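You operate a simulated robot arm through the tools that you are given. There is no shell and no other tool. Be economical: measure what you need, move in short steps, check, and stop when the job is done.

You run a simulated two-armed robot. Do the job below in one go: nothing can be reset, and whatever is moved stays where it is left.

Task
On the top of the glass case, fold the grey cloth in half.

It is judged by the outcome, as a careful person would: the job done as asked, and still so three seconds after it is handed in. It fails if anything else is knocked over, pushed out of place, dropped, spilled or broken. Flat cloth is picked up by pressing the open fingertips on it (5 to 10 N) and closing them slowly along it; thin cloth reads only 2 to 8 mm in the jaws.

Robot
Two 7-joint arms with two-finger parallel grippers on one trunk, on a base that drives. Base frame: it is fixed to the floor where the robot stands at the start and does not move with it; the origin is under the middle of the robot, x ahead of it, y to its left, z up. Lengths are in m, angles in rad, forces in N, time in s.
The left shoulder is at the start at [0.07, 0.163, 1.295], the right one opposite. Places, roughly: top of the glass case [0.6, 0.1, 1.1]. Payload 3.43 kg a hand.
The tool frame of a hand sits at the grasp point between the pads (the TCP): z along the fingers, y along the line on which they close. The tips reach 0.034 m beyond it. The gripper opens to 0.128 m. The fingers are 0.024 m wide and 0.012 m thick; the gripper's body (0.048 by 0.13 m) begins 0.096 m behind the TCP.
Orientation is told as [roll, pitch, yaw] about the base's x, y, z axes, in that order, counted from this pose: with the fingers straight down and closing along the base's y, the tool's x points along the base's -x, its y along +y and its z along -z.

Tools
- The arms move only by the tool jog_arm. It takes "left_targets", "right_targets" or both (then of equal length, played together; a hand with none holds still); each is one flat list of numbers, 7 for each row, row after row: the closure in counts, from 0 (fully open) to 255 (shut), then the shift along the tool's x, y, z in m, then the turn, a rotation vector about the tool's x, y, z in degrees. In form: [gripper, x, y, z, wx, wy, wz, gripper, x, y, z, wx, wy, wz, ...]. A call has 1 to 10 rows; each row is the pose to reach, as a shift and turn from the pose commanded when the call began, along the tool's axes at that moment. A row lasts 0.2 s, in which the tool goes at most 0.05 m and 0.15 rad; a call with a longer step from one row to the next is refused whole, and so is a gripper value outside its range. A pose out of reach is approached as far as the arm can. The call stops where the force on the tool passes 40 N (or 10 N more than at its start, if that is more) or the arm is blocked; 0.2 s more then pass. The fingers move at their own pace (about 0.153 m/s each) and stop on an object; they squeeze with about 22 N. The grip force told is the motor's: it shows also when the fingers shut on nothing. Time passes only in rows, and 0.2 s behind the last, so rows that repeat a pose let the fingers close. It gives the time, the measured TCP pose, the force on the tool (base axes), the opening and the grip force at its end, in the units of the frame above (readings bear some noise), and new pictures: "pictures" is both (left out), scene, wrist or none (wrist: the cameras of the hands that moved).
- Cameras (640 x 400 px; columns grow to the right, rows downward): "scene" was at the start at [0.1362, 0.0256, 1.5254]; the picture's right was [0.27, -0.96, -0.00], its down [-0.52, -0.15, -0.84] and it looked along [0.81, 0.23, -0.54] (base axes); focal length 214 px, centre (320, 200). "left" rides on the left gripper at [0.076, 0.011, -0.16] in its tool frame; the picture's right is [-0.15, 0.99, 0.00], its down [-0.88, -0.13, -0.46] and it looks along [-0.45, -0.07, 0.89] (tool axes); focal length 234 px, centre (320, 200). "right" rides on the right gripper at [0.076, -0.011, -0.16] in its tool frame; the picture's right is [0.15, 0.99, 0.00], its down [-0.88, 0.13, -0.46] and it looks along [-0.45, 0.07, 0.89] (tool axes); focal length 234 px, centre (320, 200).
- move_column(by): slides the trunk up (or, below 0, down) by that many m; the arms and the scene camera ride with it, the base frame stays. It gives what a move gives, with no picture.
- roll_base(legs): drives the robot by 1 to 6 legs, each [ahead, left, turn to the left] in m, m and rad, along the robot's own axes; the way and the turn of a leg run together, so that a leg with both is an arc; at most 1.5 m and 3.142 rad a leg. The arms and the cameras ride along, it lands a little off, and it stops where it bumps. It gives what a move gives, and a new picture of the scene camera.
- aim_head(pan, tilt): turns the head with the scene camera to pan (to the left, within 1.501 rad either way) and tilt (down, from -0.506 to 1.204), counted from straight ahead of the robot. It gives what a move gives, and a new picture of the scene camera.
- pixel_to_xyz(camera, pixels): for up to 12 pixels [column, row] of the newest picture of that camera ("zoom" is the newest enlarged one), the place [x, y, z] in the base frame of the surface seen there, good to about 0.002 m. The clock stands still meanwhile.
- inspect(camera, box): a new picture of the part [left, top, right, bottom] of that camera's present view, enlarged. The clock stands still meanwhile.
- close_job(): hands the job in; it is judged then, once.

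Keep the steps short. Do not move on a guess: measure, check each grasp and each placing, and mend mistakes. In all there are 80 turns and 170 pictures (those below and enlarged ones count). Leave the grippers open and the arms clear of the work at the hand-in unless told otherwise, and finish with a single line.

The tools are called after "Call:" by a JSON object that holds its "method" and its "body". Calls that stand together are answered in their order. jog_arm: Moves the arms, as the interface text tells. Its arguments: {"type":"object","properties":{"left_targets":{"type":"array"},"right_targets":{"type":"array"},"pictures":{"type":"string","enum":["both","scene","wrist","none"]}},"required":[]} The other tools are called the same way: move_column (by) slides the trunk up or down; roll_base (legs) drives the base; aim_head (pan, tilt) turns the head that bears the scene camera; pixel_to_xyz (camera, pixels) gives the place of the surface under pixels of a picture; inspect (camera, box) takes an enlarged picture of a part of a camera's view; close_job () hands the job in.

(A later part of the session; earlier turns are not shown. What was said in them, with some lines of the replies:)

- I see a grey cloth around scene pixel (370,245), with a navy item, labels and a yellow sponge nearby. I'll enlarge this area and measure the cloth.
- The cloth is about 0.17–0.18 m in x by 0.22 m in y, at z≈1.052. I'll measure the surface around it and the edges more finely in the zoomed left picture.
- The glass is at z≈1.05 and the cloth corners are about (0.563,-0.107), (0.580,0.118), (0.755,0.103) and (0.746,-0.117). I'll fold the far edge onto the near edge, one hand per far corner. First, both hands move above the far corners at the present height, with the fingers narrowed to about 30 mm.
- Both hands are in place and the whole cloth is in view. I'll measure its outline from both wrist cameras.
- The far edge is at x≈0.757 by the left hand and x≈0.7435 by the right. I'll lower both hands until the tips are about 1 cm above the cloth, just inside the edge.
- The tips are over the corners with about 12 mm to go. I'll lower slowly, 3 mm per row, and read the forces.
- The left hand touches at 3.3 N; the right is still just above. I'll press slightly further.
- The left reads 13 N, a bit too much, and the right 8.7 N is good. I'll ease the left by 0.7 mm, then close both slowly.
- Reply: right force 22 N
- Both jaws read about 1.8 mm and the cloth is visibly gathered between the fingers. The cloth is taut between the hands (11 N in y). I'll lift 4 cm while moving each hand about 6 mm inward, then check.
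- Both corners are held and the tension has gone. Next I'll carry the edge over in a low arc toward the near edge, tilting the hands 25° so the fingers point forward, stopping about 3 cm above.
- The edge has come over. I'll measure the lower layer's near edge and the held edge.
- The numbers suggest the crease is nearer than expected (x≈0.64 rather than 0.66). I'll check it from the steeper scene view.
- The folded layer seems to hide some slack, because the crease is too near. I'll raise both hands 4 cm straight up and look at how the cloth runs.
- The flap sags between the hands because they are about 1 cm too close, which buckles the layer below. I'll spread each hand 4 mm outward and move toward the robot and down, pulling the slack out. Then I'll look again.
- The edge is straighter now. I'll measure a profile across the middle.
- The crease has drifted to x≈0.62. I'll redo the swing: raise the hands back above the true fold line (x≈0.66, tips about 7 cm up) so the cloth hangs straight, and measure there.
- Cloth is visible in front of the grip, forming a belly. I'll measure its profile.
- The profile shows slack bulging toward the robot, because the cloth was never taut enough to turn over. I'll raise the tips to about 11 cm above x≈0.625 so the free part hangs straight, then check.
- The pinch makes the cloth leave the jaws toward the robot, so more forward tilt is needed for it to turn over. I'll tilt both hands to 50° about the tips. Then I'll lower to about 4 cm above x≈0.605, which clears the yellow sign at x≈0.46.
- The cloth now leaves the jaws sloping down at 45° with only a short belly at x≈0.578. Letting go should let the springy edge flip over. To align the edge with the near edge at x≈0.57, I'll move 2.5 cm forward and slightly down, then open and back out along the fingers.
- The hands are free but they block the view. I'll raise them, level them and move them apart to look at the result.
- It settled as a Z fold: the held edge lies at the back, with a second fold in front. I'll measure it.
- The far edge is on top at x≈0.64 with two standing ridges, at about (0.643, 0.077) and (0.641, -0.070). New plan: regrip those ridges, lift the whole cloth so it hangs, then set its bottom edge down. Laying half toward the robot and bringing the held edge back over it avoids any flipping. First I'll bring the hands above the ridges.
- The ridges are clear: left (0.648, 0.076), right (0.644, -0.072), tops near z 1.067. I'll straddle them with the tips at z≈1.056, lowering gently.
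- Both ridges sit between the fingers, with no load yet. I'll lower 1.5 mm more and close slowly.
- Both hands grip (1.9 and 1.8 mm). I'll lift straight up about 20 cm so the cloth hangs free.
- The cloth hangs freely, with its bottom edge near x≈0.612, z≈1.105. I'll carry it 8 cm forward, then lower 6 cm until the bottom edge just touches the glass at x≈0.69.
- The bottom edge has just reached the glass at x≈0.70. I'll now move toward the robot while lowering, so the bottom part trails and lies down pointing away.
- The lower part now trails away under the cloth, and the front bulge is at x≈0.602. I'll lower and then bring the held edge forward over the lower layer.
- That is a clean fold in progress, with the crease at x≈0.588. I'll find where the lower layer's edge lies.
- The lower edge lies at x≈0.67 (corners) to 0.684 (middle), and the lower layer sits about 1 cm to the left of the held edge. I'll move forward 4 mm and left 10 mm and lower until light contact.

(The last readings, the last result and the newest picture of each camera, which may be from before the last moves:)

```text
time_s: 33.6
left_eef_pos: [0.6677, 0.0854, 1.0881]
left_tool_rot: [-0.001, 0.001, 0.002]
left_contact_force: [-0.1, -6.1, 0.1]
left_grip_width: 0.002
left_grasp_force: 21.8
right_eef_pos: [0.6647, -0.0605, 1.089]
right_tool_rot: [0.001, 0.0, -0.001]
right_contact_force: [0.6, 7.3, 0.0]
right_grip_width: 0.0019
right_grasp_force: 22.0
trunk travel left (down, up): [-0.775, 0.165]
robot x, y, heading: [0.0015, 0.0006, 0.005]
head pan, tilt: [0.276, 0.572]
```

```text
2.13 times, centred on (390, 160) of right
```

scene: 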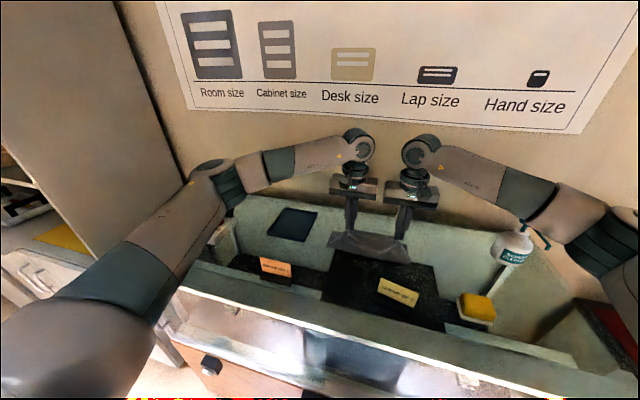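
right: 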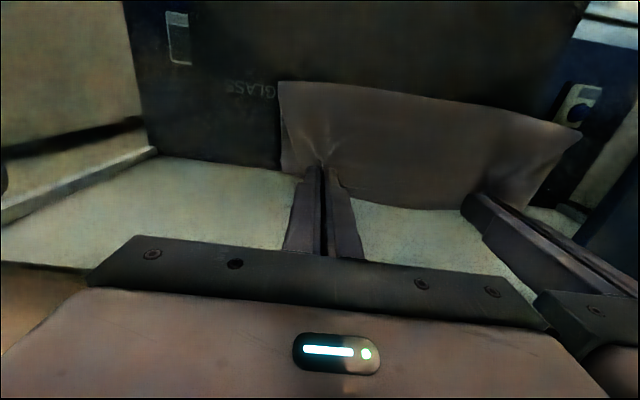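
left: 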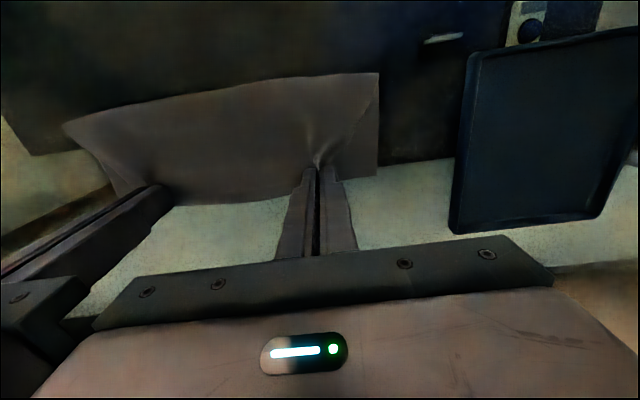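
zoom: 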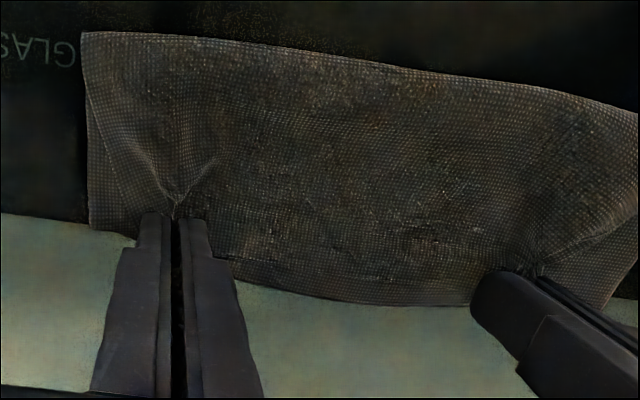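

The alignment is very good; only the pinch gathers remain. I'll press lightly and open slowly, so the fingers spread the gathers back out.

Call:
{"method": "jog_arm", "body": {"left_targets": [255, 0, 0, 0.0015, 0, 0, 0, 245, 0, 0, 0.0015, 0, 0, 0, 237, 0, 0, 0.0015, 0, 0, 0, 229, 0, 0, 0.0015, 0, 0, 0, 221, 0, 0, 0.0015, 0, 0, 0, 213, 0, 0, 0.0015, 0, 0, 0, 205, 0, 0, 0.0015, 0, 0, 0, 197, 0, 0, 0.0015, 0, 0, 0, 190, 0, 0, 0.0015, 0, 0, 0], "right_targets": [255, 0, 0, 0.0018, 0, 0, 0, 245, 0, 0, 0.0018, 0, 0, 0, 237, 0, 0, 0.0018, 0, 0, 0, 229, 0, 0, 0.0018, 0, 0, 0, 221, 0, 0, 0.0018, 0, 0, 0, 213, 0, 0, 0.0018, 0, 0, 0, 205, 0, 0, 0.0018, 0, 0, 0, 197, 0, 0, 0.0018, 0, 0, 0, 190, 0, 0, 0.0018, 0, 0, 0], "pictures": "wrist"}}

```text
time_s: 35.6
left_eef_pos: [0.6673, 0.0861, 1.0879]
left_tool_rot: [-0.002, -0.001, 0.002]
left_contact_force: [1.7, -3.3, 12.9]
left_grip_width: 0.0301
left_grasp_force: 0.1
right_eef_pos: [0.6635, -0.0621, 1.0883]
right_tool_rot: [0.001, -0.002, -0.001]
right_contact_force: [-1.0, 0.3, 0.6]
right_grip_width: 0.0323
right_grasp_force: 0.0
trunk travel left (down, up): [-0.775, 0.165]
robot x, y, heading: [-0.0022, 0.0018, -0.002]
head pan, tilt: [0.276, 0.572]
```

right: 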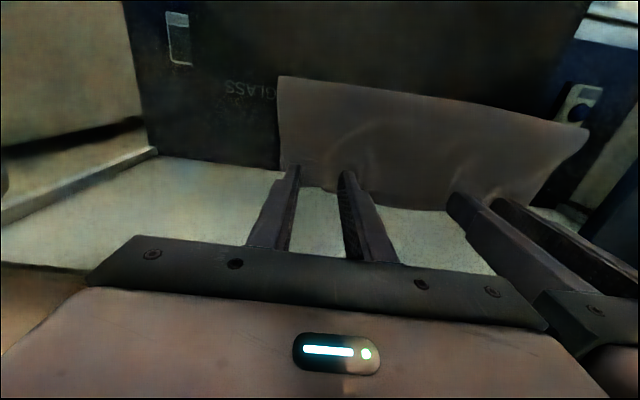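
left: 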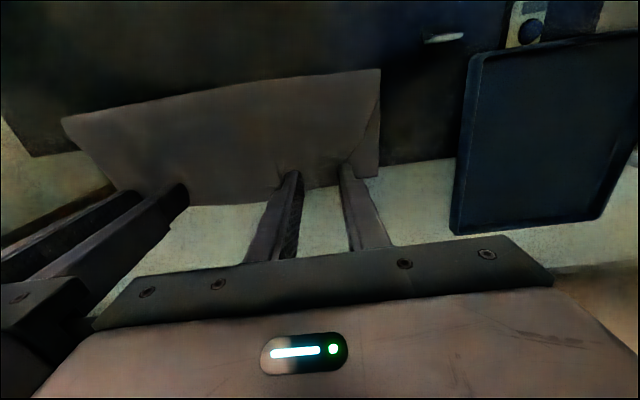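

The gathers have opened out. I'll lift straight up and then move the hands aside to look.

Call:
{"method": "jog_arm", "body": {"left_targets": [190, 0, 0, -0.01, 0, 0, 0, 190, 0, 0, -0.03, 0, 0, 0, 190, 0, 0, -0.06, 0, 0, 0, 190, 0, 0, -0.1, 0, 0, 0, 190, 0, 0.04, -0.12, 0, 0, 0, 190, 0, 0.08, -0.13, 0, 0, 0, 190, 0, 0.12, -0.13, 0, 0, 0], "right_targets": [190, 0, 0, -0.01, 0, 0, 0, 190, 0, 0, -0.03, 0, 0, 0, 190, 0, 0, -0.06, 0, 0, 0, 190, 0, 0, -0.1, 0, 0, 0, 190, 0, -0.04, -0.13, 0, 0, 0, 190, 0, -0.07, -0.15, 0, 0, 0, 190, 0, -0.07, -0.15, 0, 0, 0]}}

Call:
{"method": "inspect", "body": {"camera": "scene", "box": [310, 190, 440, 285]}}

Call:
{"method": "inspect", "body": {"camera": "left", "box": [0, 50, 320, 250]}}

Call:
{"method": "inspect", "body": {"camera": "right", "box": [250, 50, 570, 250]}}

```text
time_s: 37.2
left_eef_pos: [0.6691, 0.2087, 1.2137]
left_tool_rot: [-0.001, -0.001, 0.0]
left_contact_force: [0.1, 0.5, 0.6]
left_grip_width: 0.0325
left_grasp_force: 0.1
right_eef_pos: [0.6649, -0.129, 1.2381]
right_tool_rot: [-0.003, 0.001, -0.001]
right_contact_force: [-0.2, 0.8, -0.1]
right_grip_width: 0.0326
right_grasp_force: 0.0
trunk travel left (down, up): [-0.775, 0.165]
robot x, y, heading: [0.0004, 0.0022, 0.002]
head pan, tilt: [0.276, 0.572]
```

scene: 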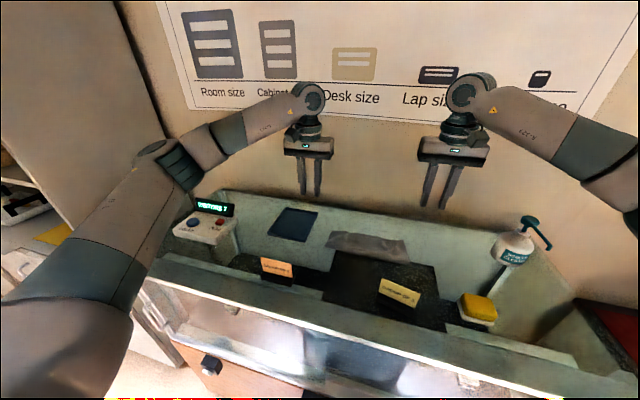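
right: 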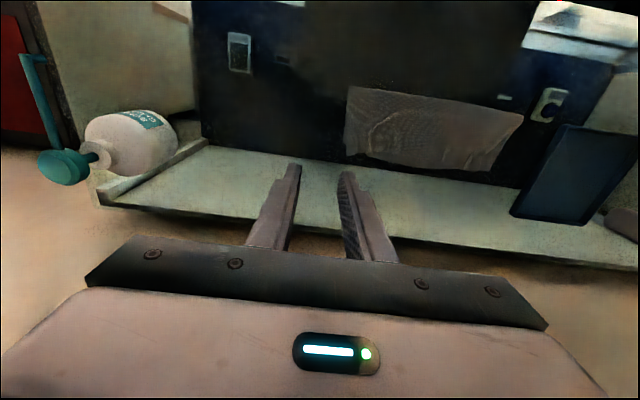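
left: 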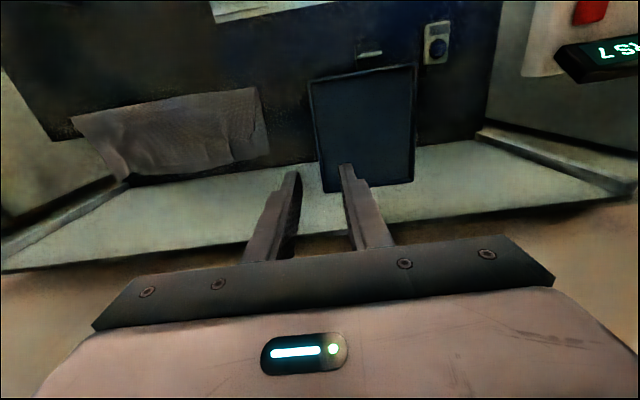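

```text
4.21 times, centred on (375, 238) of scene
```

zoom: 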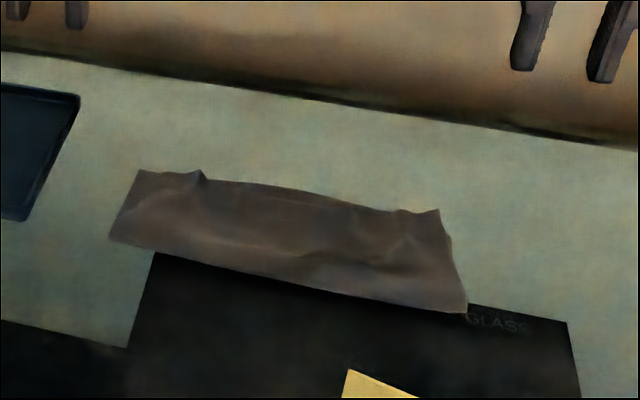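

```text
2.00 times, centred on (160, 150) of left
```

zoom: 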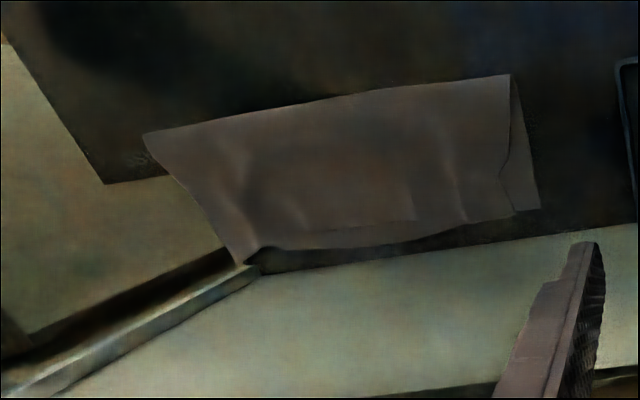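

```text
2.00 times, centred on (410, 150) of right
```

zoom: 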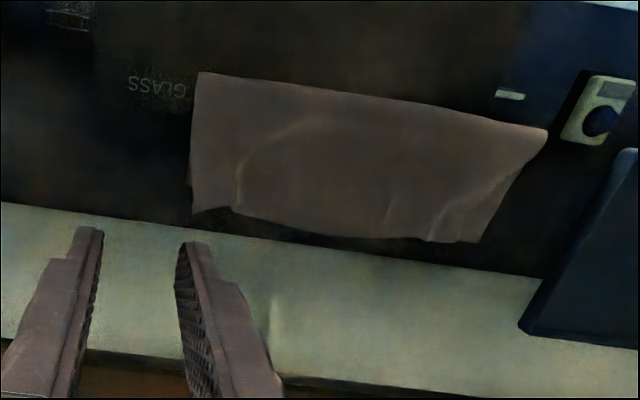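

The fold looks neat. I'll measure how well the edges coincide and how high the wrinkles stand.

Call:
{"method": "pixel_to_xyz", "body": {"camera": "zoom", "pixels": [[200, 75], [195, 210], [230, 205], [350, 230], [290, 238], [475, 238], [540, 135], [238, 180], [380, 160], [430, 220], [370, 105], [480, 200]]}}

Call:
{"method": "pixel_to_xyz", "body": {"camera": "left", "pixels": [[268, 153], [257, 155], [210, 165], [170, 172], [165, 178], [125, 178], [255, 90], [260, 110], [75, 118]]}}

```text
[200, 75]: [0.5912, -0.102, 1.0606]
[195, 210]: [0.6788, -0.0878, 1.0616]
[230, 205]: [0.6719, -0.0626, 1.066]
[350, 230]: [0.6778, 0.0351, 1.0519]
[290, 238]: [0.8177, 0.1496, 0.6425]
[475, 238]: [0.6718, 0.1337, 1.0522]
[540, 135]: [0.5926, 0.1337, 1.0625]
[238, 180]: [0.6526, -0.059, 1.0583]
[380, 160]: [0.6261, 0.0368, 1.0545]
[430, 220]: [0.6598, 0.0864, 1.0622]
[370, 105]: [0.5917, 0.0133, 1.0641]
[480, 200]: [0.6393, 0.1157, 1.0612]
```

```text
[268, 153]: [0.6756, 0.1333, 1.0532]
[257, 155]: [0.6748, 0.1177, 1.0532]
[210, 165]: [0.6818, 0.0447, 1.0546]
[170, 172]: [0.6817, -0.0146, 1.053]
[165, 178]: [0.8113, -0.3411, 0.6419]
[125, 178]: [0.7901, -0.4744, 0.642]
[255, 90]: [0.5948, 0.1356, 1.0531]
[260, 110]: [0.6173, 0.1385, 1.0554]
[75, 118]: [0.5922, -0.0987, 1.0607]
```

The edges coincide within about 1 cm, the fold is half size (x 0.59–0.68), and nothing else has moved. I'll open the grippers and return both arms near their starting places.

Call:
{"method": "jog_arm", "body": {"left_targets": [190, 0, 0, -0.04, 0, 0, 0, 150, 0, 0.04, -0.045, 0, 0, 0, 100, 0, 0.08, -0.045, 0, 0, 0, 50, 0, 0.12, -0.045, 0, 0, 0, 0, 0, 0.128, -0.045, 0, 0, 0, 0, 0, 0.128, -0.045, 0, 0, 0], "right_targets": [190, 0.03, 0, -0.02, 0, 0, 0, 150, 0.07, 0, -0.02, 0, 0, 0, 100, 0.11, -0.02, -0.02, 0, 0, 0, 50, 0.12, -0.06, -0.02, 0, 0, 0, 0, 0.12, -0.1, -0.02, 0, 0, 0, 0, 0.12, -0.13, -0.02, 0, 0, 0], "pictures": "scene"}}

Call:
{"method": "inspect", "body": {"camera": "scene", "box": [220, 180, 520, 360]}}

```text
time_s: 38.6
left_eef_pos: [0.6674, 0.3343, 1.2626]
left_tool_rot: [0.0, -0.001, 0.001]
left_contact_force: [0.2, -0.1, -0.4]
left_grip_width: 0.1279
left_grasp_force: 0.0
right_eef_pos: [0.544, -0.2638, 1.2584]
right_tool_rot: [0.002, -0.002, 0.002]
right_contact_force: [0.4, 0.7, 0.3]
right_grip_width: 0.1282
right_grasp_force: 0.0
trunk travel left (down, up): [-0.775, 0.165]
robot x, y, heading: [-0.0011, 0.0005, 0.004]
head pan, tilt: [0.276, 0.572]
```

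scene: 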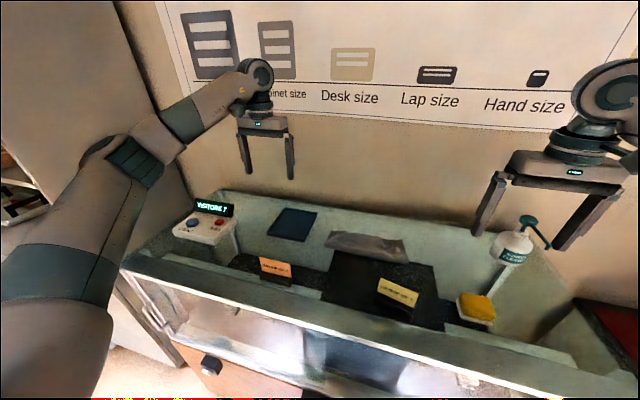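

```text
2.13 times, centred on (370, 270) of scene
```

zoom: 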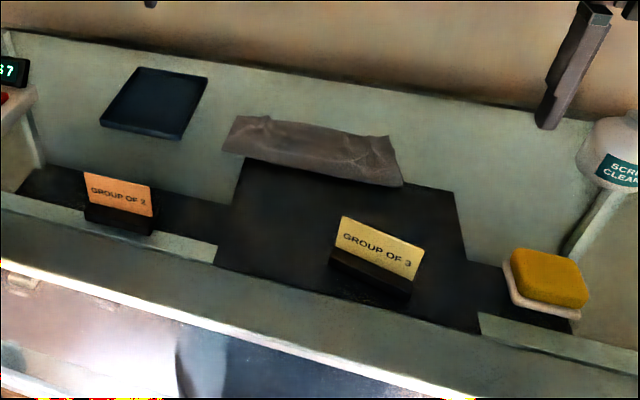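

The cloth lies folded in half, everything else is where it was, and the arms are clear with the grippers open. I'll hand in the job.

Call:
{"method": "close_job", "body": {}}

```text
The job is handed in.
```

The grey cloth is folded in half on top of the glass case, with its edges matching to within about 1 cm and a few small wrinkles; nothing else moved.
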